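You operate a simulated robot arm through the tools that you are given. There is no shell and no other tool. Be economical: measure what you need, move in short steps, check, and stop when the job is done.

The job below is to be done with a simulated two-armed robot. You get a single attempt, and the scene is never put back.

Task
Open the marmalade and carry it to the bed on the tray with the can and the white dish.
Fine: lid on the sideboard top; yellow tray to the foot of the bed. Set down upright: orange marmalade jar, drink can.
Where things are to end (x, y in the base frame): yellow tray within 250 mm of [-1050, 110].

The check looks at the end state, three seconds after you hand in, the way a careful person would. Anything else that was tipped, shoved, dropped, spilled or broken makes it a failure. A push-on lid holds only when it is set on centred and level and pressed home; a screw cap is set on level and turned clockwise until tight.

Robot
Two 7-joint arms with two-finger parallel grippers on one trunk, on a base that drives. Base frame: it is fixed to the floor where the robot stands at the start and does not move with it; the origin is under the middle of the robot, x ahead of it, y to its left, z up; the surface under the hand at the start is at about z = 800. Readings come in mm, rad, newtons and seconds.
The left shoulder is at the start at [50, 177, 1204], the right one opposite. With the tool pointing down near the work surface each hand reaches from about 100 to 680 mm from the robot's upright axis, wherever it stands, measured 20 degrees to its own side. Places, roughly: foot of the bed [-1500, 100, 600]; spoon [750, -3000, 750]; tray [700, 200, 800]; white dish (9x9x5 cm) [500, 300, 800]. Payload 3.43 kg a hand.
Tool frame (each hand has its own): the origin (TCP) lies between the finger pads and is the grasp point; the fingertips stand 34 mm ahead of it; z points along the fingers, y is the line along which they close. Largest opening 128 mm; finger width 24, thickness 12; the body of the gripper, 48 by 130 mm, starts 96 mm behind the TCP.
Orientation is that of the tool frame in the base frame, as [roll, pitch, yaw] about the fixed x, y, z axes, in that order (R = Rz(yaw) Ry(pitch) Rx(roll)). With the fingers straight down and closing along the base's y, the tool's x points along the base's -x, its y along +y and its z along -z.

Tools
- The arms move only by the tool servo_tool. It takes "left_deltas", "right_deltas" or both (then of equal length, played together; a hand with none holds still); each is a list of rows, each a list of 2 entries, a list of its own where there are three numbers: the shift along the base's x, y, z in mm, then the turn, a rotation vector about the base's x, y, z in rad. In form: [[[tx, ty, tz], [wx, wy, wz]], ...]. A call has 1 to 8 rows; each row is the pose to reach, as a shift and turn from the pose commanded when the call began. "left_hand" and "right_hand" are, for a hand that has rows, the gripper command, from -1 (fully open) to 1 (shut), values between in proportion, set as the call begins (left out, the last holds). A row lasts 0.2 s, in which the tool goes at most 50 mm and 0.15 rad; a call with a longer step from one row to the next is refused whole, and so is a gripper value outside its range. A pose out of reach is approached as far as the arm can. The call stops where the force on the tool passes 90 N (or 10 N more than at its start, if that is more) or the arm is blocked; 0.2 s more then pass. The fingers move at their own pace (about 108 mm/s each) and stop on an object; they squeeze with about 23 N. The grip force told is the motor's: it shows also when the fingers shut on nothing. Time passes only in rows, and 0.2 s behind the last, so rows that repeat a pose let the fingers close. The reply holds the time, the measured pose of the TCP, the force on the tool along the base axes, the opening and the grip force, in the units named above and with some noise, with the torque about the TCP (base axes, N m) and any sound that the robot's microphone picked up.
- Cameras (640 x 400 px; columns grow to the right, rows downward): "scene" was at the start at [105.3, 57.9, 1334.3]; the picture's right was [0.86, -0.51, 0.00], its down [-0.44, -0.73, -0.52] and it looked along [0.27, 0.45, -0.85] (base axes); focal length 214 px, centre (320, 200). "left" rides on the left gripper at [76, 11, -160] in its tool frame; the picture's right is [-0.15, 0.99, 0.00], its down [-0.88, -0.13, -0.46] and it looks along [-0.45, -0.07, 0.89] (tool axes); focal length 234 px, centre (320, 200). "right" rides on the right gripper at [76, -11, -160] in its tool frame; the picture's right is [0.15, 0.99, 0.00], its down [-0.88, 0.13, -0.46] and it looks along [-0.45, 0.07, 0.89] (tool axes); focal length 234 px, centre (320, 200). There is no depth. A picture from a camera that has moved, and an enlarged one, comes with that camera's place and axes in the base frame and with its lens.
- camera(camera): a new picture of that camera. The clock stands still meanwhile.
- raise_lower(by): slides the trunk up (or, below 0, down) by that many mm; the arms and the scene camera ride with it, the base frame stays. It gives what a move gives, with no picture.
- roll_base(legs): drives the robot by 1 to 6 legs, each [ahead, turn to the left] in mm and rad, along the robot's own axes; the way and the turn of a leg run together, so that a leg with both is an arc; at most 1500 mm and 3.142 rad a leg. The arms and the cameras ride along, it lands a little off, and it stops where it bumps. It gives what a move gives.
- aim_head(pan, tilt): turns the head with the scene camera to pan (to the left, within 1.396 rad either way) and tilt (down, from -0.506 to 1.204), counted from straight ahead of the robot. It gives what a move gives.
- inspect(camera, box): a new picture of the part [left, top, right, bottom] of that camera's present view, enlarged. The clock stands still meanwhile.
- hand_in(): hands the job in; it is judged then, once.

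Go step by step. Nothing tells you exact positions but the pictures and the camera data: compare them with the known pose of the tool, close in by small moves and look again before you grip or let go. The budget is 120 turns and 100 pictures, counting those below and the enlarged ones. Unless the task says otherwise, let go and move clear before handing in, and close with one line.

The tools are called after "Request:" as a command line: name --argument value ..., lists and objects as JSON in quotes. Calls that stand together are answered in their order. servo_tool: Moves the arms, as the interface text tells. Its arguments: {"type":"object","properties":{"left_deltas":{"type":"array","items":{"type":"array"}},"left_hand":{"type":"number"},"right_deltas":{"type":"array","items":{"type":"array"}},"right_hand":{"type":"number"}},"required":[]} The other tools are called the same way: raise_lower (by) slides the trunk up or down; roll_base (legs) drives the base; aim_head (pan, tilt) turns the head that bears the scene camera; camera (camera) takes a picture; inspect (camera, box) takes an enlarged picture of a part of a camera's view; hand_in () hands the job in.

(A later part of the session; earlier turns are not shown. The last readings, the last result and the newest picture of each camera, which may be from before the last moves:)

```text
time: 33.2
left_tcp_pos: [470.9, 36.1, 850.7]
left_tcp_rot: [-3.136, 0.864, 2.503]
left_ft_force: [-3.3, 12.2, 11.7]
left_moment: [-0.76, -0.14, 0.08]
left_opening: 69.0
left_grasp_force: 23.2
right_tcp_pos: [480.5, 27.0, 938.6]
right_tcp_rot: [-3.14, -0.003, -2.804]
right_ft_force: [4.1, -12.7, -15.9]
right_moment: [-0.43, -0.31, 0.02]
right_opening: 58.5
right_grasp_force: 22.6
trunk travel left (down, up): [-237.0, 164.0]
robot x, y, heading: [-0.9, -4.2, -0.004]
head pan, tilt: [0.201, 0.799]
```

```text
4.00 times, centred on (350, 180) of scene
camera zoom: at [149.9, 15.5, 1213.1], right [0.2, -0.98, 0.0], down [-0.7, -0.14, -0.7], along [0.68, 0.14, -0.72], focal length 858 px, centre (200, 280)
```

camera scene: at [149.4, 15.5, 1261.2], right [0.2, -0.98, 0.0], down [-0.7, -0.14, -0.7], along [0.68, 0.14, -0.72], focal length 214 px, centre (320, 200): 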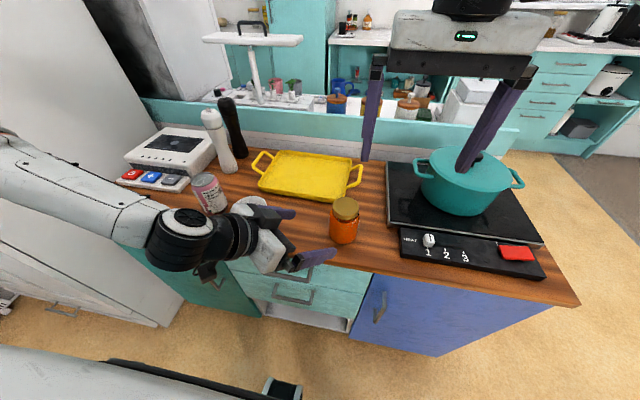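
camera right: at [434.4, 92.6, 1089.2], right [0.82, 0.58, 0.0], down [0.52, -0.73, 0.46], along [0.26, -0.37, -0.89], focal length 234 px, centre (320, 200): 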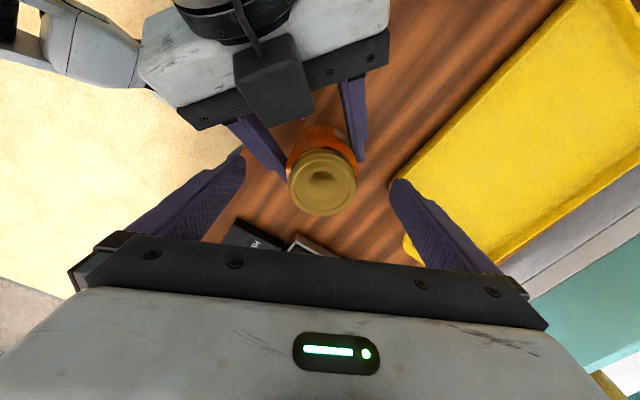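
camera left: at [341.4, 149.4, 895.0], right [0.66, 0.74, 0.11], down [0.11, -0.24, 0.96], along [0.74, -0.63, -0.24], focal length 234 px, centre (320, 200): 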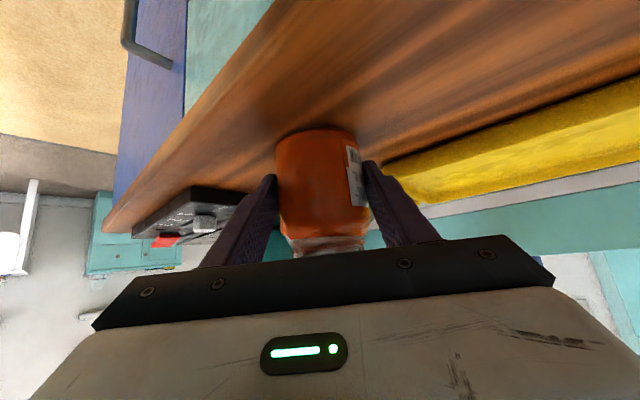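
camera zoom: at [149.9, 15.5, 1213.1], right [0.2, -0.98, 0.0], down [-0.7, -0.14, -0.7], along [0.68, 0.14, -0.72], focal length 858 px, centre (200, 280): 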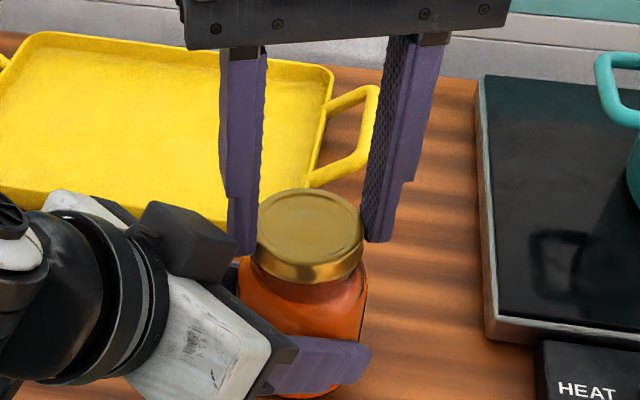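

The lid turns easily but isn't off yet after about 4.3 rad in total. I'll take another stroke.

Request:
servo_tool --right_deltas '[[[0, 0, -4], [0, 0, 0]], [[0, 0, -4], [0, 0, 0]], [[0, 1, -4], [0, 0, -0.14]], [[0, 1, -4], [0, 0, -0.28]], [[0, 1, -4], [0, 0, -0.42]], [[0, 1, -4], [0, 0, -0.56]], [[0, 1, -4], [0, 0, -0.7]], [[0, 1, -4], [0, 0, -0.84]]]' --right_hand -0.4

Request:
servo_tool --right_deltas '[[[0, 0, 0], [0, 0, -0.14]], [[0, 0, 0], [0, 0, -0.28]], [[0, 0, 0], [0, 0, -0.42]], [[0, 0, 0], [0, 0, -0.56]], [[0, 0, 0], [0, 0, -0.7]]]' --right_hand -0.4

Request:
servo_tool --right_deltas '[[[1, 0, 0], [0, 0, 0]], [[1, 0, 0], [0, 0, 0]], [[1, 0, 0], [0, 0, 0]]]' --right_hand 1

Request:
servo_tool --right_deltas '[[[0, 0, 0], [0, 0, 0.14]], [[0, 0, 0], [0, 0, 0.28]], [[0, 0, 0], [0, 0, 0.42]], [[0, 0, 0], [0, 0, 0.56]], [[0, -1, 1], [0, 0, 0.7]], [[0, -1, 1], [0, 0, 0.84]], [[0, -1, 1], [0, 0, 0.98]], [[0, -1, 1], [0, 0, 1.12]]]' --right_hand 1

Request:
servo_tool --right_deltas '[[[0, 0, 0], [0, 0, 0.14]], [[0, 0, 0], [0, 0, 0.28]], [[0, 0, 0], [0, 0, 0.42]]]' --right_hand 1

Request:
servo_tool --right_deltas '[[[0, 0, 3], [0, 0, 0]], [[0, 0, 6], [0, 0, 0]]]' --right_hand 1

Request:
inspect --camera "scene" --box '[270, 130, 430, 230]'

```text
time: 35.0
left_tcp_pos: [469.9, 37.5, 847.5]
left_tcp_rot: [-3.133, 0.857, 2.503]
left_ft_force: [0.3, -0.6, -5.9]
left_moment: [0.04, 0.05, -0.01]
left_opening: 68.9
left_grasp_force: 23.3
right_tcp_pos: [481.4, 28.8, 937.2]
right_tcp_rot: [3.141, 0.001, 2.639]
right_ft_force: [-0.3, 0.1, -0.2]
right_moment: [0.0, -0.02, -0.01]
right_opening: 89.6
right_grasp_force: 0.0
trunk travel left (down, up): [-237.0, 164.0]
robot x, y, heading: [0.4, 3.5, -0.001]
head pan, tilt: [0.201, 0.799]
```

```text
time: 36.2
left_tcp_pos: [470.0, 38.0, 847.0]
left_tcp_rot: [-3.132, 0.857, 2.505]
left_ft_force: [-0.2, 0.6, -4.9]
left_moment: [0.06, 0.04, 0.0]
left_opening: 69.0
left_grasp_force: 22.8
right_tcp_pos: [481.0, 28.4, 936.6]
right_tcp_rot: [-3.141, 0.002, 1.937]
right_ft_force: [0.4, 0.2, -0.2]
right_moment: [0.01, -0.01, 0.01]
right_opening: 89.4
right_grasp_force: 0.1
trunk travel left (down, up): [-237.0, 164.0]
robot x, y, heading: [-0.7, 0.6, 0.002]
head pan, tilt: [0.201, 0.799]
```

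```text
time: 37.0
left_tcp_pos: [469.8, 37.8, 847.6]
left_tcp_rot: [-3.132, 0.858, 2.503]
left_ft_force: [-3.3, -0.4, -3.0]
left_moment: [0.01, -0.06, -0.08]
left_opening: 68.9
left_grasp_force: 23.0
right_tcp_pos: [481.2, 28.0, 936.0]
right_tcp_rot: [3.141, 0.003, 1.939]
right_ft_force: [3.4, 0.4, -1.3]
right_moment: [-0.01, -0.11, 0.0]
right_opening: 58.9
right_grasp_force: 22.7
trunk travel left (down, up): [-237.0, 164.0]
robot x, y, heading: [-0.4, 1.4, -0.0]
head pan, tilt: [0.201, 0.799]
```

```text
time: 38.8
left_tcp_pos: [470.7, 37.7, 847.2]
left_tcp_rot: [-3.132, 0.857, 2.505]
left_ft_force: [-0.4, 0.6, -4.6]
left_moment: [0.01, 0.06, -0.02]
left_opening: 68.9
left_grasp_force: 23.2
right_tcp_pos: [481.8, 28.1, 937.3]
right_tcp_rot: [-3.141, 0.001, 3.064]
right_ft_force: [-0.1, -0.2, 0.4]
right_moment: [-0.02, -0.02, 0.0]
right_opening: 58.7
right_grasp_force: 23.4
trunk travel left (down, up): [-237.0, 164.0]
robot x, y, heading: [4.6, -0.8, -0.003]
head pan, tilt: [0.201, 0.799]
```

```text
time: 39.6
left_tcp_pos: [471.0, 37.4, 847.7]
left_tcp_rot: [-3.134, 0.856, 2.506]
left_ft_force: [0.7, 1.7, -4.2]
left_moment: [0.0, 0.13, 0.06]
left_opening: 69.0
left_grasp_force: 23.3
right_tcp_pos: [482.2, 27.3, 937.3]
right_tcp_rot: [-3.142, 0.0, -2.8]
right_ft_force: [-1.4, -0.6, -0.1]
right_moment: [-0.06, 0.05, -0.03]
right_opening: 58.8
right_grasp_force: 22.5
trunk travel left (down, up): [-237.0, 164.0]
robot x, y, heading: [3.3, 1.3, -0.004]
head pan, tilt: [0.201, 0.799]
```

```text
time: 40.2
left_tcp_pos: [470.5, 36.7, 848.3]
left_tcp_rot: [-3.132, 0.859, 2.505]
left_ft_force: [0.3, 3.0, -3.9]
left_moment: [-0.14, 0.08, 0.05]
left_opening: 69.1
left_grasp_force: 22.8
right_tcp_pos: [483.3, 27.7, 943.7]
right_tcp_rot: [3.141, 0.0, -2.804]
right_ft_force: [-0.8, -2.5, -1.5]
right_moment: [-0.06, -0.01, 0.0]
right_opening: 59.1
right_grasp_force: 23.5
trunk travel left (down, up): [-237.0, 164.0]
robot x, y, heading: [2.2, -1.2, 0.002]
head pan, tilt: [0.201, 0.799]
```

```text
4.00 times, centred on (350, 180) of scene
camera zoom: at [149.9, 15.5, 1213.1], right [0.2, -0.98, 0.0], down [-0.7, -0.14, -0.7], along [0.68, 0.14, -0.72], focal length 858 px, centre (200, 280)
```

zoom: 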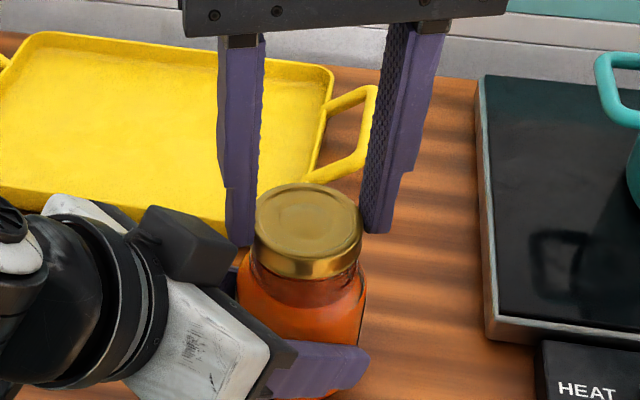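

The lift force is gone, so the lid is off. I'll lift it straight up and look.

Request:
servo_tool --right_deltas '[[[0, 0, 15], [0, 0, 0]], [[0, 0, 35], [0, 0, 0]], [[0, 0, 60], [0, 0, 0]], [[0, 0, 90], [0, 0, 0]]]' --right_hand 1

Request:
camera --camera "scene"

Request:
camera --camera "left"

```text
time: 41.2
left_tcp_pos: [470.8, 37.1, 848.2]
left_tcp_rot: [-3.131, 0.86, 2.504]
left_ft_force: [0.0, 0.2, -5.6]
left_moment: [0.05, 0.1, 0.0]
left_opening: 68.7
left_grasp_force: 22.6
right_tcp_pos: [481.6, 27.4, 1033.1]
right_tcp_rot: [3.14, 0.001, -2.802]
right_ft_force: [-0.3, 0.7, 0.3]
right_moment: [-0.01, -0.01, -0.01]
right_opening: 58.8
right_grasp_force: 23.3
trunk travel left (down, up): [-237.0, 164.0]
robot x, y, heading: [-2.7, 1.0, 0.003]
head pan, tilt: [0.201, 0.799]
```

```text
71 pictures are left
camera scene: at [149.7, 15.6, 1213.1], right [0.2, -0.98, 0.0], down [-0.7, -0.14, -0.7], along [0.68, 0.14, -0.72], focal length 214 px, centre (320, 200)
```

scene: 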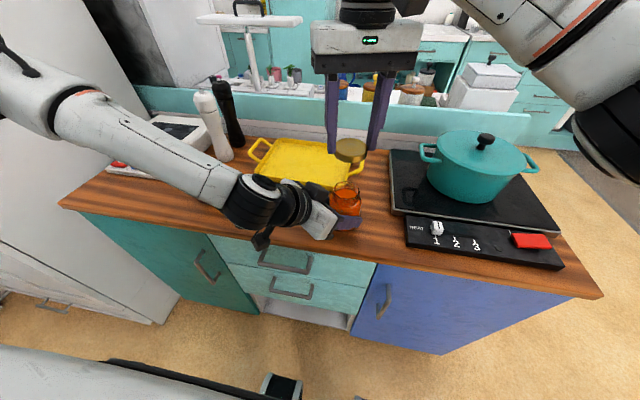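

```text
70 pictures are left
camera left: at [340.7, 148.7, 894.8], right [0.67, 0.73, 0.11], down [0.11, -0.24, 0.96], along [0.73, -0.64, -0.24], focal length 234 px, centre (320, 200)
```

left: 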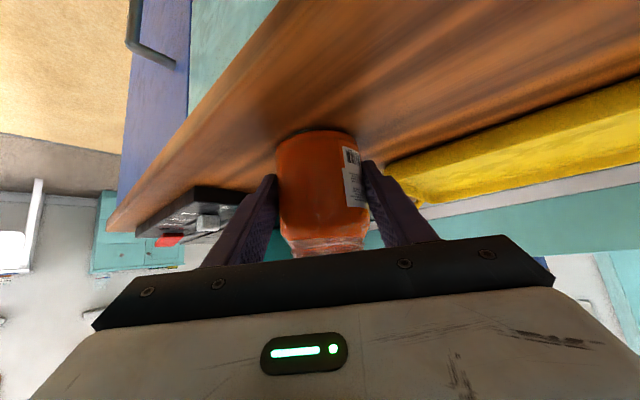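

The lid is off and the jar stands open in the left hand, apparently lifted a few millimetres. I'll lower it gently until it touches the sideboard.

Request:
raise_lower --by -3

Request:
inspect --camera "left" --box '[240, 80, 400, 180]'

```text
time: 41.7
left_tcp_pos: [470.7, 36.7, 846.4]
left_tcp_rot: [-3.136, 0.863, 2.501]
left_ft_force: [-2.9, 3.1, 8.5]
left_moment: [0.3, 0.24, 0.0]
left_opening: 68.8
left_grasp_force: 22.5
right_tcp_pos: [481.2, 28.3, 1032.0]
right_tcp_rot: [3.141, 0.001, -2.804]
right_ft_force: [0.3, 1.1, -0.9]
right_moment: [-0.03, -0.01, -0.03]
right_opening: 58.8
right_grasp_force: 23.4
trunk travel left (down, up): [-234.0, 167.0]
robot x, y, heading: [1.0, -1.0, 0.0]
head pan, tilt: [0.201, 0.799]
```

```text
4.00 times, centred on (320, 130) of left
camera zoom: at [340.8, 148.5, 893.3], right [0.67, 0.73, 0.11], down [0.1, -0.24, 0.97], along [0.73, -0.64, -0.24], focal length 937 px, centre (320, 480)
```

zoom: 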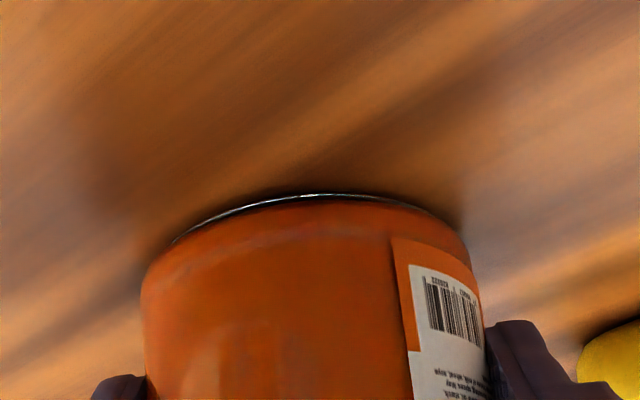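

The jar is resting on the sideboard. I'll release it and back the left hand out along its fingers.

Request:
servo_tool --left_deltas '[[[0, 0, 0], [0, 0, 0]], [[0, 0, 0], [0, 0, 0]], [[-12, 10, 4], [0, 0, 0]], [[-35, 26, 15], [0, 0, 0]], [[-60, 45, 30], [0, 0, 0]], [[-90, 68, 50], [0, 0, 0]], [[-115, 87, 80], [0, 0, 0]], [[-125, 100, 120], [0, 0, 0]]]' --left_hand -1

Request:
camera --camera "scene"

```text
time: 43.5
left_tcp_pos: [409.8, 130.7, 972.3]
left_tcp_rot: [-3.13, 0.854, 2.505]
left_ft_force: [0.1, -0.6, -0.5]
left_moment: [-0.01, 0.0, 0.02]
left_opening: 128.0
left_grasp_force: 0.1
left hand out of reach, approached as far as the arm can: row 6, 7, 8
right_tcp_pos: [481.9, 27.2, 1031.2]
right_tcp_rot: [3.141, 0.0, -2.804]
right_ft_force: [0.0, 0.9, 0.2]
right_moment: [-0.02, 0.04, -0.03]
right_opening: 58.8
right_grasp_force: 23.0
trunk travel left (down, up): [-234.0, 167.0]
robot x, y, heading: [-0.4, -6.3, -0.003]
head pan, tilt: [0.201, 0.799]
```

```text
68 pictures are left
camera scene: at [149.8, 15.4, 1210.1], right [0.2, -0.98, 0.0], down [-0.7, -0.14, -0.7], along [0.68, 0.14, -0.72], focal length 214 px, centre (320, 200)
```

scene: 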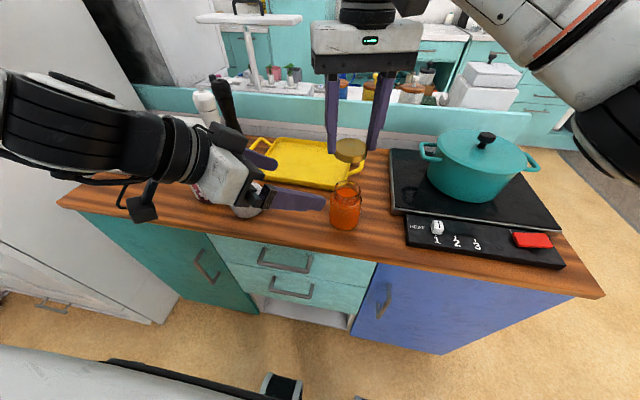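

The jar is standing and open. I'll straighten the left hand, move it away and raise the trunk back up.

Request:
servo_tool --left_deltas '[[[-5, 10, 15], [0.087, 0.116, 0]], [[-10, 20, 30], [0.174, 0.232, 0]], [[-20, 35, 45], [0.261, 0.348, 0]], [[-30, 50, 60], [0.348, 0.464, 0]], [[-45, 65, 70], [0.435, 0.58, 0]], [[-60, 80, 80], [0.52, 0.69, 0]]]' --left_hand -1

Request:
servo_tool --left_deltas '[[[-10, 10, 0], [0, 0, 0.13]], [[-20, 20, 0], [0, 0, 0.26]], [[-30, 30, 0], [0, 0, 0.39]], [[-40, 40, 0], [0, 0, 0.52]], [[-50, 50, 0], [0, 0, 0.64]]]' --left_hand -1

Request:
raise_lower --by 140

Request:
camera --camera "right"

Request:
camera --camera "scene"

```text
time: 44.9
left_tcp_pos: [350.0, 212.0, 1052.4]
left_tcp_rot: [-3.138, -0.01, 2.499]
left_ft_force: [0.3, -0.2, 0.5]
left_moment: [0.0, 0.0, 0.03]
left_opening: 127.7
left_grasp_force: 0.2
left hand out of reach, approached as far as the arm can: row 1
right_tcp_pos: [482.4, 27.9, 1030.3]
right_tcp_rot: [-3.141, 0.001, -2.804]
right_ft_force: [0.1, -0.2, 0.0]
right_moment: [-0.01, -0.01, 0.03]
right_opening: 58.7
right_grasp_force: 23.1
trunk travel left (down, up): [-234.0, 167.0]
robot x, y, heading: [0.1, -1.0, -0.003]
head pan, tilt: [0.201, 0.799]
```

```text
time: 46.1
left_tcp_pos: [300.4, 263.7, 1052.3]
left_tcp_rot: [-3.141, -0.004, -3.139]
left_ft_force: [0.2, -0.1, 0.0]
left_moment: [0.0, 0.01, -0.01]
left_opening: 127.9
left_grasp_force: 0.1
right_tcp_pos: [482.8, 28.8, 1031.4]
right_tcp_rot: [3.14, 0.001, -2.802]
right_ft_force: [-0.4, 0.2, -0.2]
right_moment: [-0.02, 0.01, -0.01]
right_opening: 58.9
right_grasp_force: 23.4
trunk travel left (down, up): [-234.0, 167.0]
robot x, y, heading: [0.7, -1.9, -0.0]
head pan, tilt: [0.201, 0.799]
```

```text
time: 47.8
left_tcp_pos: [300.1, 263.0, 1192.7]
left_tcp_rot: [-3.14, -0.006, -3.141]
left_ft_force: [0.1, -0.5, -0.3]
left_moment: [-0.01, -0.03, 0.02]
left_opening: 127.8
left_grasp_force: 0.1
right_tcp_pos: [481.9, 28.4, 1170.1]
right_tcp_rot: [3.14, 0.001, -2.804]
right_ft_force: [-1.0, -0.5, -0.7]
right_moment: [0.02, 0.0, 0.0]
right_opening: 59.2
right_grasp_force: 23.1
trunk travel left (down, up): [-374.0, 27.0]
robot x, y, heading: [1.6, 0.5, 0.0]
head pan, tilt: [0.201, 0.799]
```

```text
67 pictures are left
camera right: at [414.8, -8.3, 1330.1], right [-0.47, 0.88, 0.0], down [0.79, 0.42, 0.46], along [0.4, 0.21, -0.89], focal length 234 px, centre (320, 200)
```

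right: 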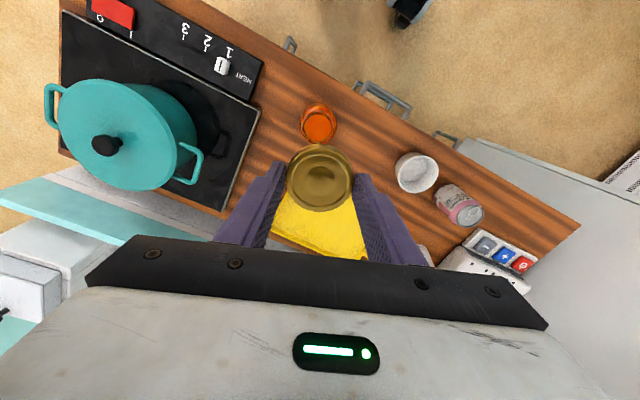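

```text
66 pictures are left
camera scene: at [149.7, 15.5, 1350.1], right [0.2, -0.98, 0.0], down [-0.7, -0.14, -0.7], along [0.68, 0.14, -0.72], focal length 214 px, centre (320, 200)
```

scene: 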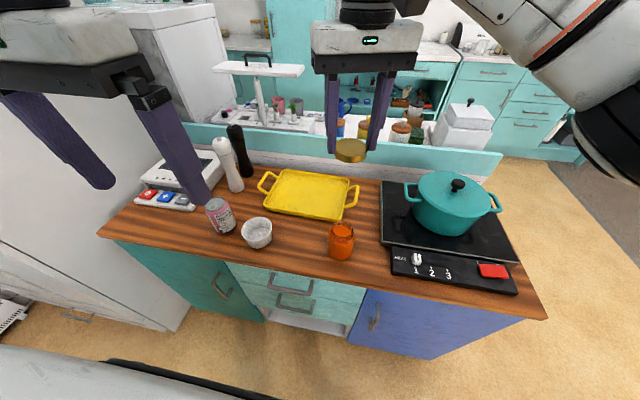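

Next I'll take the lid to the free patch between jar and dish, about (480, 138), and set it down there.

Request:
servo_tool --right_deltas '[[[0, 25, -20], [0, 0, -0.1]], [[0, 50, -60], [0, 0, -0.2]], [[-2, 80, -100], [0, 0, -0.34]], [[-2, 110, -140], [0, 0, -0.34]], [[-2, 110, -185], [0, 0, -0.34]], [[-2, 110, -230], [0, 0, -0.34]], [[-2, 110, -275], [0, 0, -0.34]], [[-2, 110, -300], [0, 0, -0.34]]]' --right_hand 1

Request:
inspect --camera "scene" --box '[200, 150, 400, 275]'

```text
time: 49.8
left_tcp_pos: [299.8, 262.1, 1190.9]
left_tcp_rot: [-3.14, -0.006, 3.139]
left_ft_force: [-0.4, 0.6, -0.4]
left_moment: [-0.04, 0.04, 0.0]
left_opening: 128.0
left_grasp_force: 0.0
right_tcp_pos: [520.1, 87.7, 869.4]
right_tcp_rot: [-3.109, 0.027, 3.054]
right_ft_force: [1.2, 2.5, 1.3]
right_moment: [-0.13, 0.04, 0.0]
right_opening: 58.8
right_grasp_force: 23.7
trunk travel left (down, up): [-374.0, 27.0]
robot x, y, heading: [0.4, 3.7, 0.006]
head pan, tilt: [0.201, 0.799]
stopped in row 8 (right hand): the arm was blocked; the commanded pose is now the measured one
```

```text
3.20 times, centred on (300, 212) of scene
camera zoom: at [149.5, 15.6, 1350.2], right [0.2, -0.98, 0.0], down [-0.7, -0.14, -0.7], along [0.68, 0.14, -0.72], focal length 686 px, centre (384, 160)
```

zoom: 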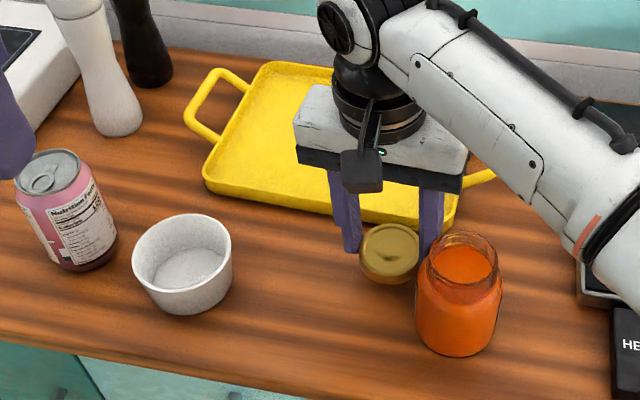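

The arm got blocked and ended up beside the jar at (520, 88) instead of (480, 138). The jar still stands. I'll go straight up and look for the cause.

Request:
servo_tool --right_deltas '[[[0, 2, 20], [0, 0, 0]], [[0, 2, 45], [0, 0, 0]], [[0, 2, 80], [0, 0, 0]]]' --right_hand 1

Request:
camera --camera "scene"

Request:
camera --camera "left"

```text
time: 50.6
left_tcp_pos: [299.0, 262.5, 1191.7]
left_tcp_rot: [-3.14, -0.005, -3.141]
left_ft_force: [0.0, -0.5, -0.9]
left_moment: [0.02, -0.03, -0.02]
left_opening: 128.2
left_grasp_force: 0.0
right_tcp_pos: [526.4, 72.8, 941.9]
right_tcp_rot: [-3.093, 0.022, 3.03]
right_ft_force: [0.6, -0.3, 0.7]
right_moment: [0.01, 0.02, 0.03]
right_opening: 58.7
right_grasp_force: 23.4
trunk travel left (down, up): [-374.0, 27.0]
robot x, y, heading: [2.5, -0.7, -0.005]
head pan, tilt: [0.201, 0.799]
```

```text
64 pictures are left
camera scene: at [149.4, 15.4, 1350.2], right [0.2, -0.98, 0.0], down [-0.7, -0.14, -0.7], along [0.68, 0.14, -0.72], focal length 214 px, centre (320, 200)
```

scene: 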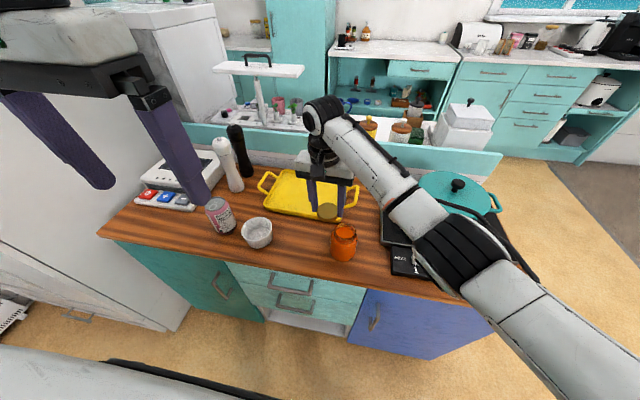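

```text
63 pictures are left
camera left: at [224.9, 274.3, 1351.7], right [0.15, 0.99, 0.0], down [0.88, -0.13, 0.45], along [0.45, -0.07, -0.89], focal length 234 px, centre (320, 200)
```

left: 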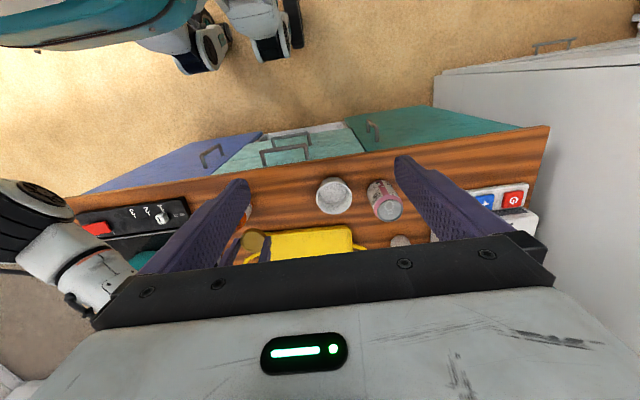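

The right elbow has swung down low over the hob, and that's what blocked the move. I'll raise the hand well up and check that the elbow lifts too.

Request:
servo_tool --right_deltas '[[[-5, -5, 35], [0, 0, 0]], [[-15, -15, 75], [0, 0, 0]], [[-25, -25, 115], [0, 0, 0]], [[-35, -35, 155], [0, 0, 0]], [[-45, -45, 195], [0, 0, 0]]]' --right_hand 1

Request:
camera --camera "scene"

```text
time: 51.8
left_tcp_pos: [300.3, 262.6, 1192.2]
left_tcp_rot: [-3.139, -0.005, -3.141]
left_ft_force: [-1.2, -0.4, 0.8]
left_moment: [-0.01, 0.0, -0.01]
left_opening: 127.9
left_grasp_force: 0.0
right_tcp_pos: [473.0, 46.4, 1144.7]
right_tcp_rot: [-3.11, 0.026, 3.06]
right_ft_force: [0.5, 0.4, -0.2]
right_moment: [0.02, -0.02, -0.01]
right_opening: 58.9
right_grasp_force: 23.1
trunk travel left (down, up): [-374.0, 27.0]
robot x, y, heading: [2.1, 0.5, 0.003]
head pan, tilt: [0.201, 0.799]
```

```text
62 pictures are left
camera scene: at [149.0, 15.3, 1350.2], right [0.2, -0.98, 0.0], down [-0.7, -0.14, -0.7], along [0.68, 0.14, -0.72], focal length 214 px, centre (320, 200)
```

scene: 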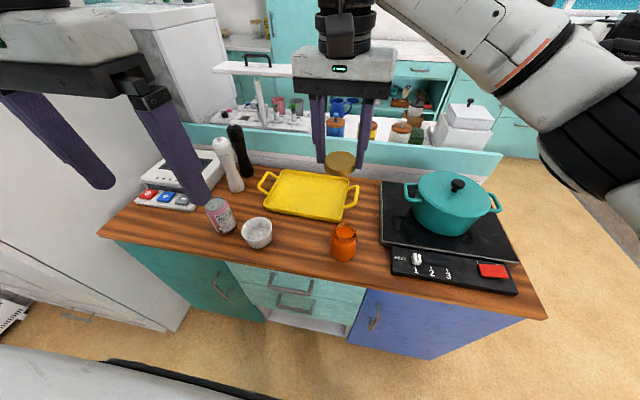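

Everything is still in place. I'll work with the trunk lower so the elbow stays high, level the hand again, and approach the free patch in small steps.

Request:
raise_lower --by -140

Request:
servo_tool --right_deltas '[[[0, 18, 0], [0.017, 0.012, 0.04]], [[0, 36, 0], [0.034, 0.023, 0.08]], [[0, 54, 0], [0.034, 0.023, 0.08]], [[0, 74, 0], [0.034, 0.023, 0.08]], [[0, 90, 0], [0.034, 0.023, 0.08]]]' --right_hand 1

Request:
camera --camera "scene"

```text
time: 53.5
left_tcp_pos: [299.8, 262.2, 1052.4]
left_tcp_rot: [-3.14, -0.006, -3.14]
left_ft_force: [0.2, -0.8, -0.8]
left_moment: [-0.02, 0.0, 0.02]
left_opening: 128.0
left_grasp_force: 0.0
right_tcp_pos: [473.7, 45.9, 1003.2]
right_tcp_rot: [-3.109, 0.027, 3.058]
right_ft_force: [0.2, -0.3, 0.2]
right_moment: [0.02, 0.0, 0.0]
right_opening: 59.1
right_grasp_force: 23.0
trunk travel left (down, up): [-234.0, 167.0]
robot x, y, heading: [1.6, -0.3, 0.001]
head pan, tilt: [0.201, 0.799]
```

```text
time: 54.9
left_tcp_pos: [300.0, 262.0, 1051.2]
left_tcp_rot: [-3.14, -0.006, 3.14]
left_ft_force: [0.8, -0.1, -0.7]
left_moment: [-0.03, 0.01, -0.03]
left_opening: 128.0
left_grasp_force: 0.0
right_tcp_pos: [497.7, 105.9, 999.6]
right_tcp_rot: [3.127, -0.015, 3.067]
right_ft_force: [0.0, -0.7, -0.3]
right_moment: [0.0, 0.01, -0.01]
right_opening: 58.9
right_grasp_force: 23.0
trunk travel left (down, up): [-234.0, 167.0]
robot x, y, heading: [-0.4, -1.6, 0.005]
head pan, tilt: [0.201, 0.799]
stopped in row 5 (right hand): the arm was blocked; the commanded pose is now the measured one
```

```text
61 pictures are left
camera scene: at [150.0, 15.1, 1210.1], right [0.2, -0.98, 0.0], down [-0.7, -0.14, -0.7], along [0.68, 0.14, -0.72], focal length 214 px, centre (320, 200)
```

scene: 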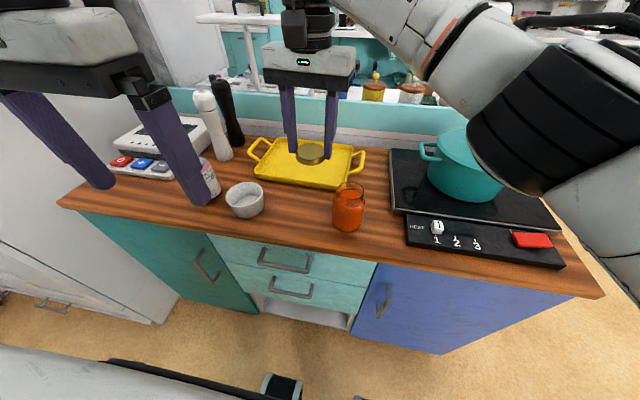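

The right arm can't reach that far across, so the lid will go to its own side instead: the free strip between jar and hob, about (465, -50).

Request:
servo_tool --right_deltas '[[[-5, -25, 5], [0.005, 0.005, -0.12]], [[-10, -50, 5], [0.01, 0.01, -0.24]], [[-15, -75, 5], [0.01, 0.01, -0.36]], [[-20, -100, 5], [0.01, 0.01, -0.48]], [[-25, -125, 5], [0.01, 0.01, -0.6]], [[-30, -150, 5], [0.01, 0.01, -0.72]]]' --right_hand 1

Request:
servo_tool --right_deltas '[[[0, 0, -10], [0, 0, -0.14]], [[0, 0, -20], [0, 0, -0.28]], [[0, 0, -30], [0, 0, -0.42]], [[0, 0, -40], [0, 0, -0.5]]]' --right_hand 1

Request:
camera --camera "scene"

Request:
camera --camera "right"

```text
time: 56.3
left_tcp_pos: [299.8, 261.5, 1051.7]
left_tcp_rot: [-3.14, -0.005, -3.141]
left_ft_force: [0.5, 0.7, -0.7]
left_moment: [-0.03, -0.01, -0.01]
left_opening: 128.0
left_grasp_force: 0.2
right_tcp_pos: [466.5, -41.4, 1005.5]
right_tcp_rot: [3.123, -0.028, 2.353]
right_ft_force: [-0.4, 0.4, -0.7]
right_moment: [0.0, 0.01, 0.03]
right_opening: 59.0
right_grasp_force: 22.9
trunk travel left (down, up): [-234.0, 167.0]
robot x, y, heading: [-0.1, -0.9, 0.0]
head pan, tilt: [0.201, 0.799]
```

```text
time: 57.3
left_tcp_pos: [300.9, 262.5, 1051.8]
left_tcp_rot: [-3.14, -0.005, 3.141]
left_ft_force: [1.1, 0.0, 0.7]
left_moment: [-0.02, -0.01, -0.02]
left_opening: 127.8
left_grasp_force: 0.0
right_tcp_pos: [465.4, -40.8, 965.3]
right_tcp_rot: [3.124, -0.027, 1.852]
right_ft_force: [-0.2, 0.0, -0.9]
right_moment: [0.01, -0.01, 0.01]
right_opening: 58.8
right_grasp_force: 23.5
trunk travel left (down, up): [-234.0, 167.0]
robot x, y, heading: [-0.7, -0.2, -0.002]
head pan, tilt: [0.201, 0.799]
```

```text
60 pictures are left
camera scene: at [149.7, 15.4, 1210.2], right [0.2, -0.98, 0.0], down [-0.7, -0.14, -0.7], along [0.68, 0.14, -0.72], focal length 214 px, centre (320, 200)
```

scene: 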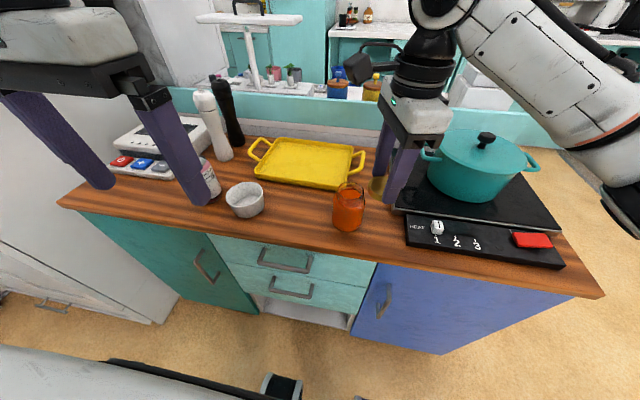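

```text
59 pictures are left
camera right: at [434.0, 23.1, 1126.5], right [0.91, 0.41, 0.02], down [0.37, -0.82, 0.43], along [0.2, -0.39, -0.9], focal length 234 px, centre (320, 200)
```

right: 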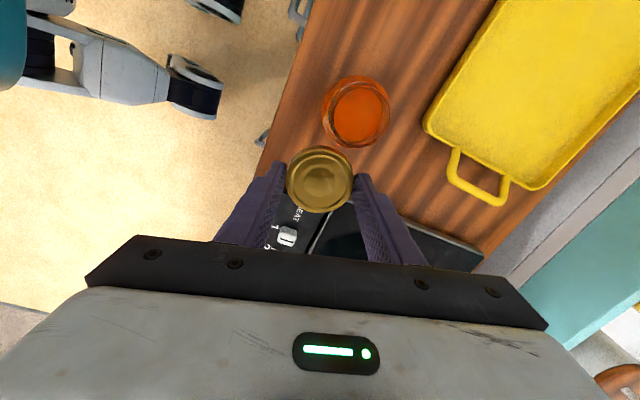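

The path is free and the elbow is high. I'll level the hand, shift to y -62 and go down.

Request:
servo_tool --right_deltas '[[[0, -10, -15], [-0.015, 0.005, 0]], [[0, -21, -30], [-0.031, 0.009, 0]], [[0, -21, -50], [-0.031, 0.009, 0]], [[0, -21, -70], [-0.031, 0.009, 0]], [[0, -21, -90], [-0.031, 0.009, 0]], [[0, -21, -110], [-0.031, 0.009, 0]]]' --right_hand 1

Request:
camera --camera "scene"

Request:
camera --camera "right"

```text
time: 58.7
left_tcp_pos: [300.3, 262.6, 1051.0]
left_tcp_rot: [-3.139, -0.005, -3.14]
left_ft_force: [0.5, 0.9, -0.5]
left_moment: [0.01, 0.0, 0.01]
left_opening: 128.0
left_grasp_force: 0.2
right_tcp_pos: [466.5, -62.2, 856.2]
right_tcp_rot: [3.141, 0.0, 1.853]
right_ft_force: [-0.5, 0.0, -0.4]
right_moment: [0.04, 0.01, 0.05]
right_opening: 59.0
right_grasp_force: 23.3
trunk travel left (down, up): [-234.0, 167.0]
robot x, y, heading: [-1.3, -1.0, 0.001]
head pan, tilt: [0.201, 0.799]
```

```text
58 pictures are left
camera scene: at [149.7, 15.4, 1210.2], right [0.2, -0.98, 0.0], down [-0.7, -0.14, -0.7], along [0.68, 0.14, -0.72], focal length 214 px, centre (320, 200)
```

scene: 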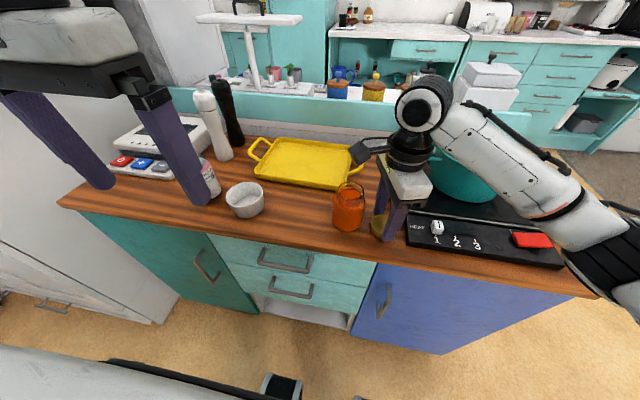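

```text
57 pictures are left
camera right: at [434.5, 6.8, 1014.9], right [0.91, 0.42, 0.0], down [0.37, -0.81, 0.46], along [0.19, -0.41, -0.89], focal length 234 px, centre (320, 200)
```

right: 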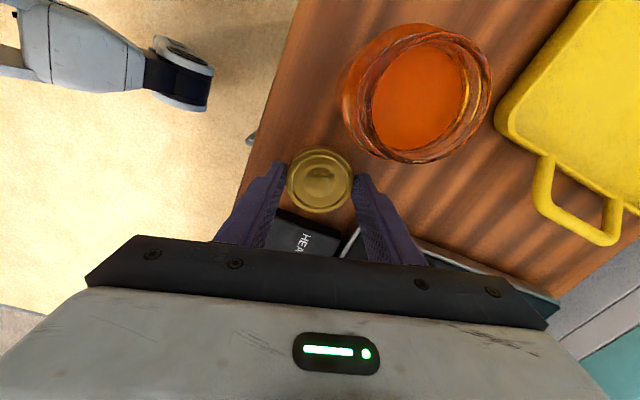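

The hand is clear of both the jar and the hob panel. I'll lower the last bit until it touches.

Request:
servo_tool --right_deltas '[[[0, 0, -10], [0, 0, 0]], [[0, 0, -16], [0, 0, 0]], [[0, 0, -19], [0, 0, 0]]]' --right_hand 1

Request:
inspect --camera "scene" --box '[320, 150, 480, 250]'

```text
time: 59.5
left_tcp_pos: [298.5, 262.5, 1052.9]
left_tcp_rot: [-3.14, -0.005, -3.141]
left_ft_force: [0.2, 0.6, 0.5]
left_moment: [-0.02, 0.0, 0.03]
left_opening: 128.0
left_grasp_force: 0.0
right_tcp_pos: [464.7, -61.2, 839.8]
right_tcp_rot: [3.136, -0.001, 1.854]
right_ft_force: [-2.0, -2.1, 16.1]
right_moment: [0.25, 0.37, 0.03]
right_opening: 58.8
right_grasp_force: 22.9
trunk travel left (down, up): [-234.0, 167.0]
robot x, y, heading: [-3.6, -1.9, -0.007]
head pan, tilt: [0.201, 0.799]
```

```text
4.00 times, centred on (400, 200) of scene
camera zoom: at [148.3, 15.3, 1210.7], right [0.2, -0.98, 0.0], down [-0.7, -0.14, -0.7], along [0.68, 0.14, -0.72], focal length 858 px, centre (0, 200)
```

zoom: 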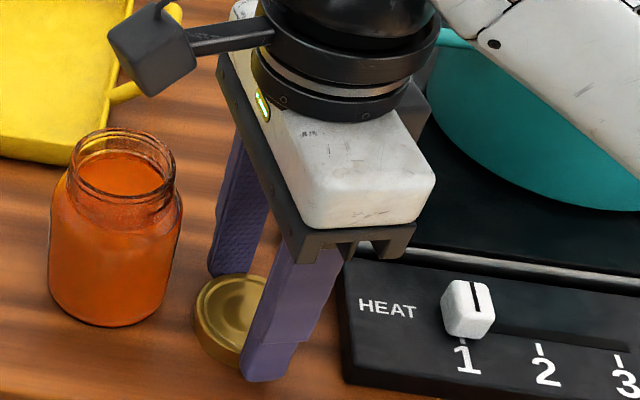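

The lid has touched down. I'll open a little and rise straight up.

Request:
servo_tool --right_deltas '[[[0, 0, 1], [0, 0, 0]], [[0, 0, 1], [0, 0, 0]], [[0, 0, 10], [0, 0, 0]], [[0, 0, 40], [0, 0, 0]], [[0, 0, 80], [0, 0, 0]], [[0, 0, 120], [0, 0, 0]], [[0, 0, 160], [0, 0, 0]]]' --right_hand -0.4

Request:
camera --camera "right"

Request:
aim_head --pan 0.1 --tilt 1.15

Request:
camera --camera "scene"

```text
time: 61.1
left_tcp_pos: [300.3, 261.8, 1051.7]
left_tcp_rot: [-3.138, -0.007, -3.14]
left_ft_force: [0.2, 0.3, 0.4]
left_moment: [0.01, 0.02, 0.02]
left_opening: 128.1
left_grasp_force: 0.0
right_tcp_pos: [466.4, -62.4, 997.6]
right_tcp_rot: [3.141, 0.001, 1.853]
right_ft_force: [0.3, 0.3, -0.6]
right_moment: [0.0, -0.01, 0.0]
right_opening: 89.4
right_grasp_force: 0.0
trunk travel left (down, up): [-234.0, 167.0]
robot x, y, heading: [-1.4, 2.1, 0.001]
head pan, tilt: [0.201, 0.799]
```

```text
55 pictures are left
camera right: at [434.7, 7.3, 1156.8], right [0.91, 0.42, 0.0], down [0.37, -0.81, 0.46], along [0.19, -0.41, -0.89], focal length 234 px, centre (320, 200)
```

right: 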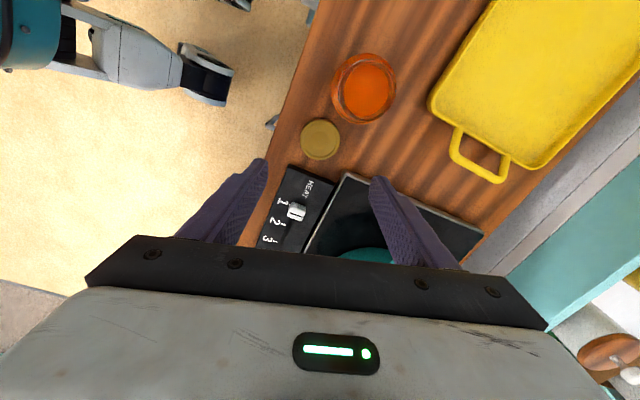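

```text
time: 61.9
left_tcp_pos: [300.8, 262.1, 1050.1]
left_tcp_rot: [-3.14, -0.003, 3.141]
left_ft_force: [0.1, -0.1, -0.2]
left_moment: [-0.05, 0.02, 0.01]
left_opening: 127.8
left_grasp_force: 0.1
right_tcp_pos: [466.4, -61.5, 996.3]
right_tcp_rot: [3.141, 0.0, 1.854]
right_ft_force: [0.1, 0.0, 0.1]
right_moment: [0.0, 0.01, 0.02]
right_opening: 89.5
right_grasp_force: 0.0
trunk travel left (down, up): [-234.0, 167.0]
robot x, y, heading: [0.4, 2.4, 0.0]
head pan, tilt: [0.099, 1.15]
```

```text
54 pictures are left
camera scene: at [129.9, 5.3, 1185.3], right [0.1, -0.99, 0.0], down [-0.91, -0.09, -0.41], along [0.41, 0.04, -0.91], focal length 214 px, centre (320, 200)
```

scene: 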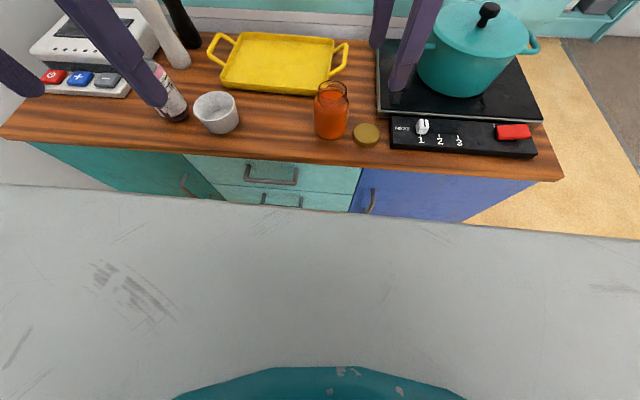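

The lid lies flat on the sideboard. Next the right hand will take the jar and the left the can, both from above closing along x. I'll move both hands overhead.

Request:
servo_tool --right_deltas '[[[3, 11, 0], [0, 0, 0]], [[5, 21, 0], [0, 0, 0]], [[7, 31, 0], [0, 0, 0]], [[10, 41, 0], [0, 0, 0]], [[12, 51, 0], [0, 0, 0]], [[14, 61, 0], [0, 0, 0]], [[16, 72, 0], [0, 0, 0]], [[18, 82, 0], [0, 0, 0]]]' --left_deltas '[[[23, 15, 0], [0, 0, 0.14]], [[46, 30, 0], [0, 0, 0.28]], [[69, 45, 0], [0, 0, 0.42]], [[92, 60, 0], [0, 0, 0.56]], [[115, 75, 0], [0, 0, 0.7]], [[138, 90, 0], [0, 0, 0.84]], [[162, 105, 0], [0, 0, 0.98]], [[185, 120, 0], [0, 0, 1.12]]]' --right_hand -1 --left_hand -1

Request:
camera --camera "right"

Request:
camera --camera "left"

Request:
camera --camera "scene"

```text
time: 63.7
left_tcp_pos: [484.1, 383.6, 1051.0]
left_tcp_rot: [3.14, -0.005, -2.019]
left_ft_force: [0.0, -0.3, -0.8]
left_moment: [-0.01, 0.03, -0.03]
left_opening: 128.1
left_grasp_force: 0.0
right_tcp_pos: [482.8, 19.4, 997.0]
right_tcp_rot: [3.141, 0.0, 1.855]
right_ft_force: [0.3, -0.4, 0.4]
right_moment: [-0.02, -0.01, 0.01]
right_opening: 128.0
right_grasp_force: 0.0
trunk travel left (down, up): [-234.0, 167.0]
robot x, y, heading: [3.2, -4.5, 0.002]
head pan, tilt: [0.099, 1.15]
```

```text
53 pictures are left
camera right: at [452.8, 89.2, 1156.2], right [0.91, 0.42, 0.0], down [0.37, -0.81, 0.46], along [0.19, -0.41, -0.89], focal length 234 px, centre (320, 200)
```

right: 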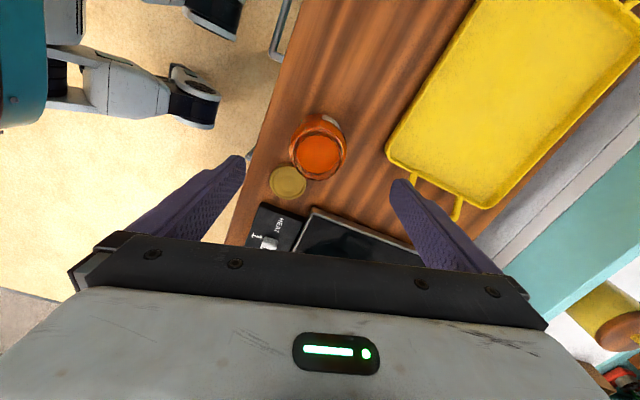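

```text
52 pictures are left
camera left: at [442.4, 321.1, 1211.1], right [-0.83, 0.56, 0.0], down [0.5, 0.74, 0.45], along [0.25, 0.37, -0.89], focal length 234 px, centre (320, 200)
```

left: 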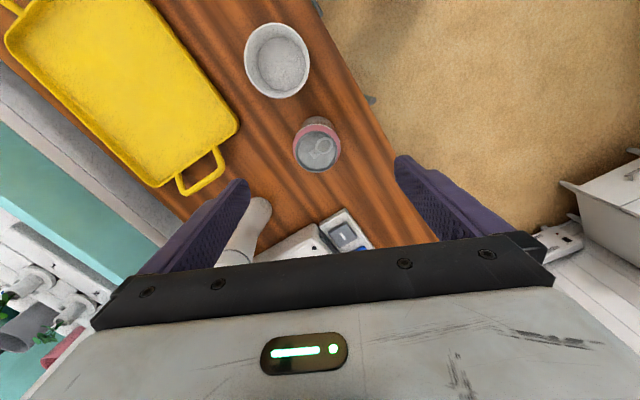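

```text
51 pictures are left
camera scene: at [130.1, 5.4, 1185.2], right [0.1, -1.0, 0.0], down [-0.91, -0.09, -0.41], along [0.41, 0.04, -0.91], focal length 214 px, centre (320, 200)
```

scene: 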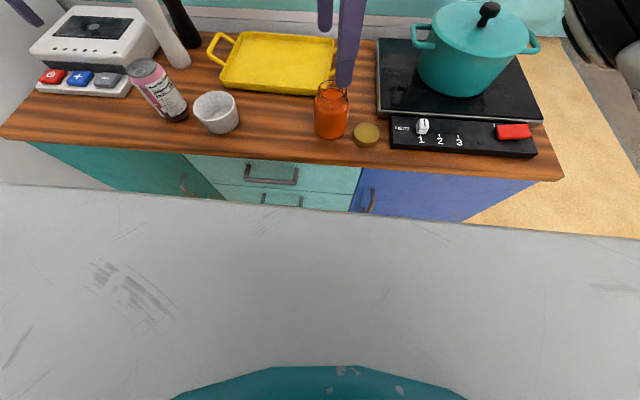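

Both hands are centred: the jar is at (482, 18) and the can at (487, 382). I'll go down over both with the fingers open.

Request:
servo_tool --right_deltas '[[[0, 0, -18], [0, 0, 0]], [[0, -1, -36], [0, 0, 0]], [[0, -1, -54], [0, 0, 0]], [[0, -1, -72], [0, 0, 0]], [[0, -1, -90], [0, 0, 0]], [[0, -1, -108], [0, 0, 0]], [[0, -1, -126], [0, 0, 0]], [[0, -1, -145], [0, 0, 0]]]' --left_deltas '[[[1, 0, -24], [0, 0, 0.05]], [[2, -1, -48], [0, 0, 0.1]], [[3, -1, -72], [0, 0, 0.17]], [[3, -1, -96], [0, 0, 0.17]], [[3, -1, -120], [0, 0, 0.17]], [[3, -1, -144], [0, 0, 0.17]], [[3, -1, -168], [0, 0, 0.17]], [[3, -1, -191], [0, 0, 0.17]]]' --right_hand -1 --left_hand -1

Request:
camera --camera "right"

Request:
camera --camera "left"

```text
time: 65.5
left_tcp_pos: [487.9, 380.7, 860.0]
left_tcp_rot: [-3.14, -0.007, -1.852]
left_ft_force: [-0.1, -0.1, 0.5]
left_moment: [0.0, 0.01, -0.01]
left_opening: 128.0
left_grasp_force: 0.0
right_tcp_pos: [484.3, 19.3, 851.0]
right_tcp_rot: [3.141, 0.0, 1.856]
right_ft_force: [-0.9, -0.5, -0.8]
right_moment: [0.01, 0.01, 0.02]
right_opening: 128.1
right_grasp_force: 0.0
trunk travel left (down, up): [-234.0, 167.0]
robot x, y, heading: [0.7, 1.8, -0.001]
head pan, tilt: [0.099, 1.15]
```

```text
50 pictures are left
camera right: at [452.9, 88.5, 1010.8], right [0.91, 0.42, 0.0], down [0.37, -0.81, 0.46], along [0.19, -0.41, -0.89], focal length 234 px, centre (320, 200)
```

right: 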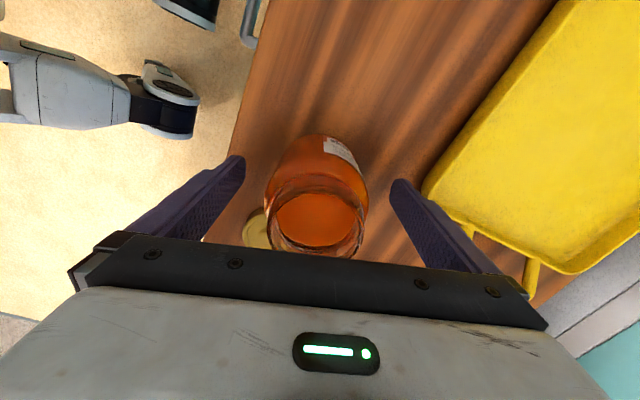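

```text
49 pictures are left
camera left: at [456.0, 312.9, 1019.7], right [-0.91, 0.42, 0.0], down [0.37, 0.81, 0.45], along [0.19, 0.41, -0.89], focal length 234 px, centre (320, 200)
```

left: 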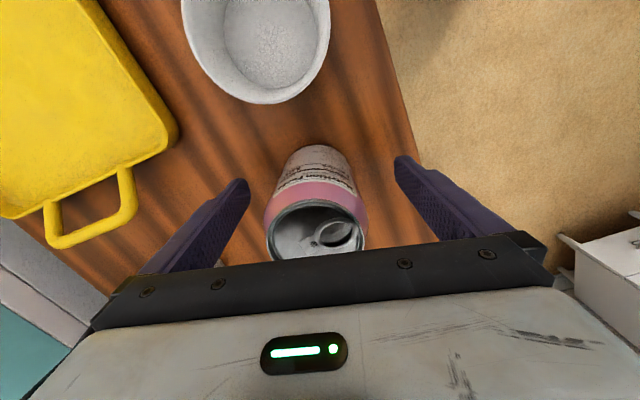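

Both are well centred, and the can is open, so it must stay upright. I'll close both hands, then lift.

Request:
servo_tool --right_deltas '[[[0, 0, 0], [0, 0, 0]], [[0, 0, 0], [0, 0, 0]], [[0, 0, 0], [0, 0, 0]], [[0, 0, 0], [0, 0, 0]]]' --left_deltas '[[[0, 0, 0], [0, 0, 0]], [[0, 0, 0], [0, 0, 0]], [[0, 0, 0], [0, 0, 0]], [[0, 0, 0], [0, 0, 0]]]' --right_hand 1 --left_hand 1

Request:
servo_tool --right_deltas '[[[0, 0, 8], [0, 0, 0]], [[0, 0, 16], [0, 0, 0]], [[0, 0, 30], [0, 0, 0]], [[0, 0, 45], [0, 0, 0]], [[0, 0, 60], [0, 0, 0]], [[0, 0, 75], [0, 0, 0]], [[0, 0, 90], [0, 0, 0]]]' --left_deltas '[[[0, 0, 8], [0, 0, 0]], [[0, 0, 16], [0, 0, 0]], [[0, 0, 30], [0, 0, 0]], [[0, 0, 45], [0, 0, 0]], [[0, 0, 60], [0, 0, 0]], [[0, 0, 75], [0, 0, 0]], [[0, 0, 90], [0, 0, 0]]]' --right_hand 1 --left_hand 1

Request:
aim_head --pan 0.1 --tilt 0.85

Request:
camera --camera "scene"

```text
time: 66.5
left_tcp_pos: [488.1, 381.7, 861.0]
left_tcp_rot: [-3.139, -0.005, -1.852]
left_ft_force: [-0.5, -0.2, 0.7]
left_moment: [-0.03, 0.02, 0.03]
left_opening: 65.7
left_grasp_force: 23.1
right_tcp_pos: [483.8, 19.6, 851.4]
right_tcp_rot: [-3.141, 0.0, 1.855]
right_ft_force: [-1.3, 1.2, 0.0]
right_moment: [0.05, -0.11, 0.04]
right_opening: 69.1
right_grasp_force: 23.4
trunk travel left (down, up): [-234.0, 167.0]
robot x, y, heading: [-3.1, 1.5, 0.0]
head pan, tilt: [0.099, 1.15]
```

```text
time: 68.1
left_tcp_pos: [489.6, 382.2, 949.6]
left_tcp_rot: [3.14, -0.007, -1.852]
left_ft_force: [0.3, 1.0, -3.3]
left_moment: [0.01, 0.0, -0.01]
left_opening: 65.5
left_grasp_force: 22.9
right_tcp_pos: [484.8, 20.0, 942.0]
right_tcp_rot: [-3.141, 0.001, 1.856]
right_ft_force: [-0.5, -0.2, -4.4]
right_moment: [0.03, 0.0, -0.04]
right_opening: 69.4
right_grasp_force: 23.3
trunk travel left (down, up): [-234.0, 167.0]
robot x, y, heading: [-4.9, 2.5, 0.001]
head pan, tilt: [0.099, 1.15]
```

```text
time: 68.9
left_tcp_pos: [489.1, 381.1, 949.4]
left_tcp_rot: [3.141, -0.006, -1.852]
left_ft_force: [-0.7, 1.6, -2.4]
left_moment: [-0.07, 0.02, 0.0]
left_opening: 65.7
left_grasp_force: 22.7
right_tcp_pos: [485.3, 18.7, 941.0]
right_tcp_rot: [3.141, 0.001, 1.856]
right_ft_force: [-0.4, 0.7, -4.8]
right_moment: [0.0, 0.0, -0.03]
right_opening: 69.3
right_grasp_force: 22.9
trunk travel left (down, up): [-234.0, 167.0]
robot x, y, heading: [-2.6, 2.1, 0.005]
head pan, tilt: [0.099, 0.85]
```

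```text
48 pictures are left
camera scene: at [149.0, 7.3, 1206.0], right [0.1, -1.0, 0.0], down [-0.75, -0.07, -0.66], along [0.66, 0.07, -0.75], focal length 214 px, centre (320, 200)
```

scene: 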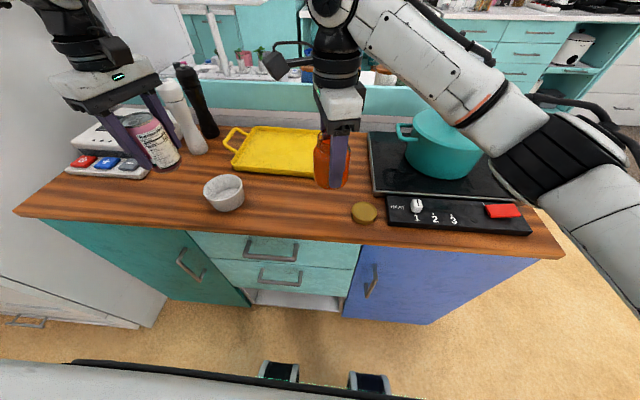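

Both are lifted upright. The pot would be in the way of my right forearm at the back of the sideboard, so I'll bring the tray forward instead. First I'll park the can a little to the left, about (500, 412), then put the dish on the tray and pull the tray toward me.

Request:
servo_tool --left_deltas '[[[5, 15, 0], [0, 0, 0]], [[11, 30, 0], [0, 0, 0]], [[11, 30, -25], [0, 0, 0]], [[11, 30, -50], [0, 0, 0]], [[11, 30, -70], [0, 0, 0]], [[11, 30, -82], [0, 0, 0]], [[11, 30, -89], [0, 0, 0]]]' --left_hand 1

```text
time: 70.5
left_tcp_pos: [500.1, 412.0, 861.2]
left_tcp_rot: [-3.141, -0.005, -1.852]
left_ft_force: [0.7, 0.1, -3.1]
left_moment: [-0.01, 0.03, 0.02]
left_opening: 65.4
left_grasp_force: 22.8
right_tcp_pos: [484.4, 20.1, 940.8]
right_tcp_rot: [-3.139, 0.0, 1.854]
right_ft_force: [0.5, 0.3, -5.5]
right_moment: [-0.04, -0.01, 0.0]
right_opening: 69.3
right_grasp_force: 23.2
trunk travel left (down, up): [-234.0, 167.0]
robot x, y, heading: [1.8, -1.6, 0.002]
head pan, tilt: [0.099, 0.85]
```

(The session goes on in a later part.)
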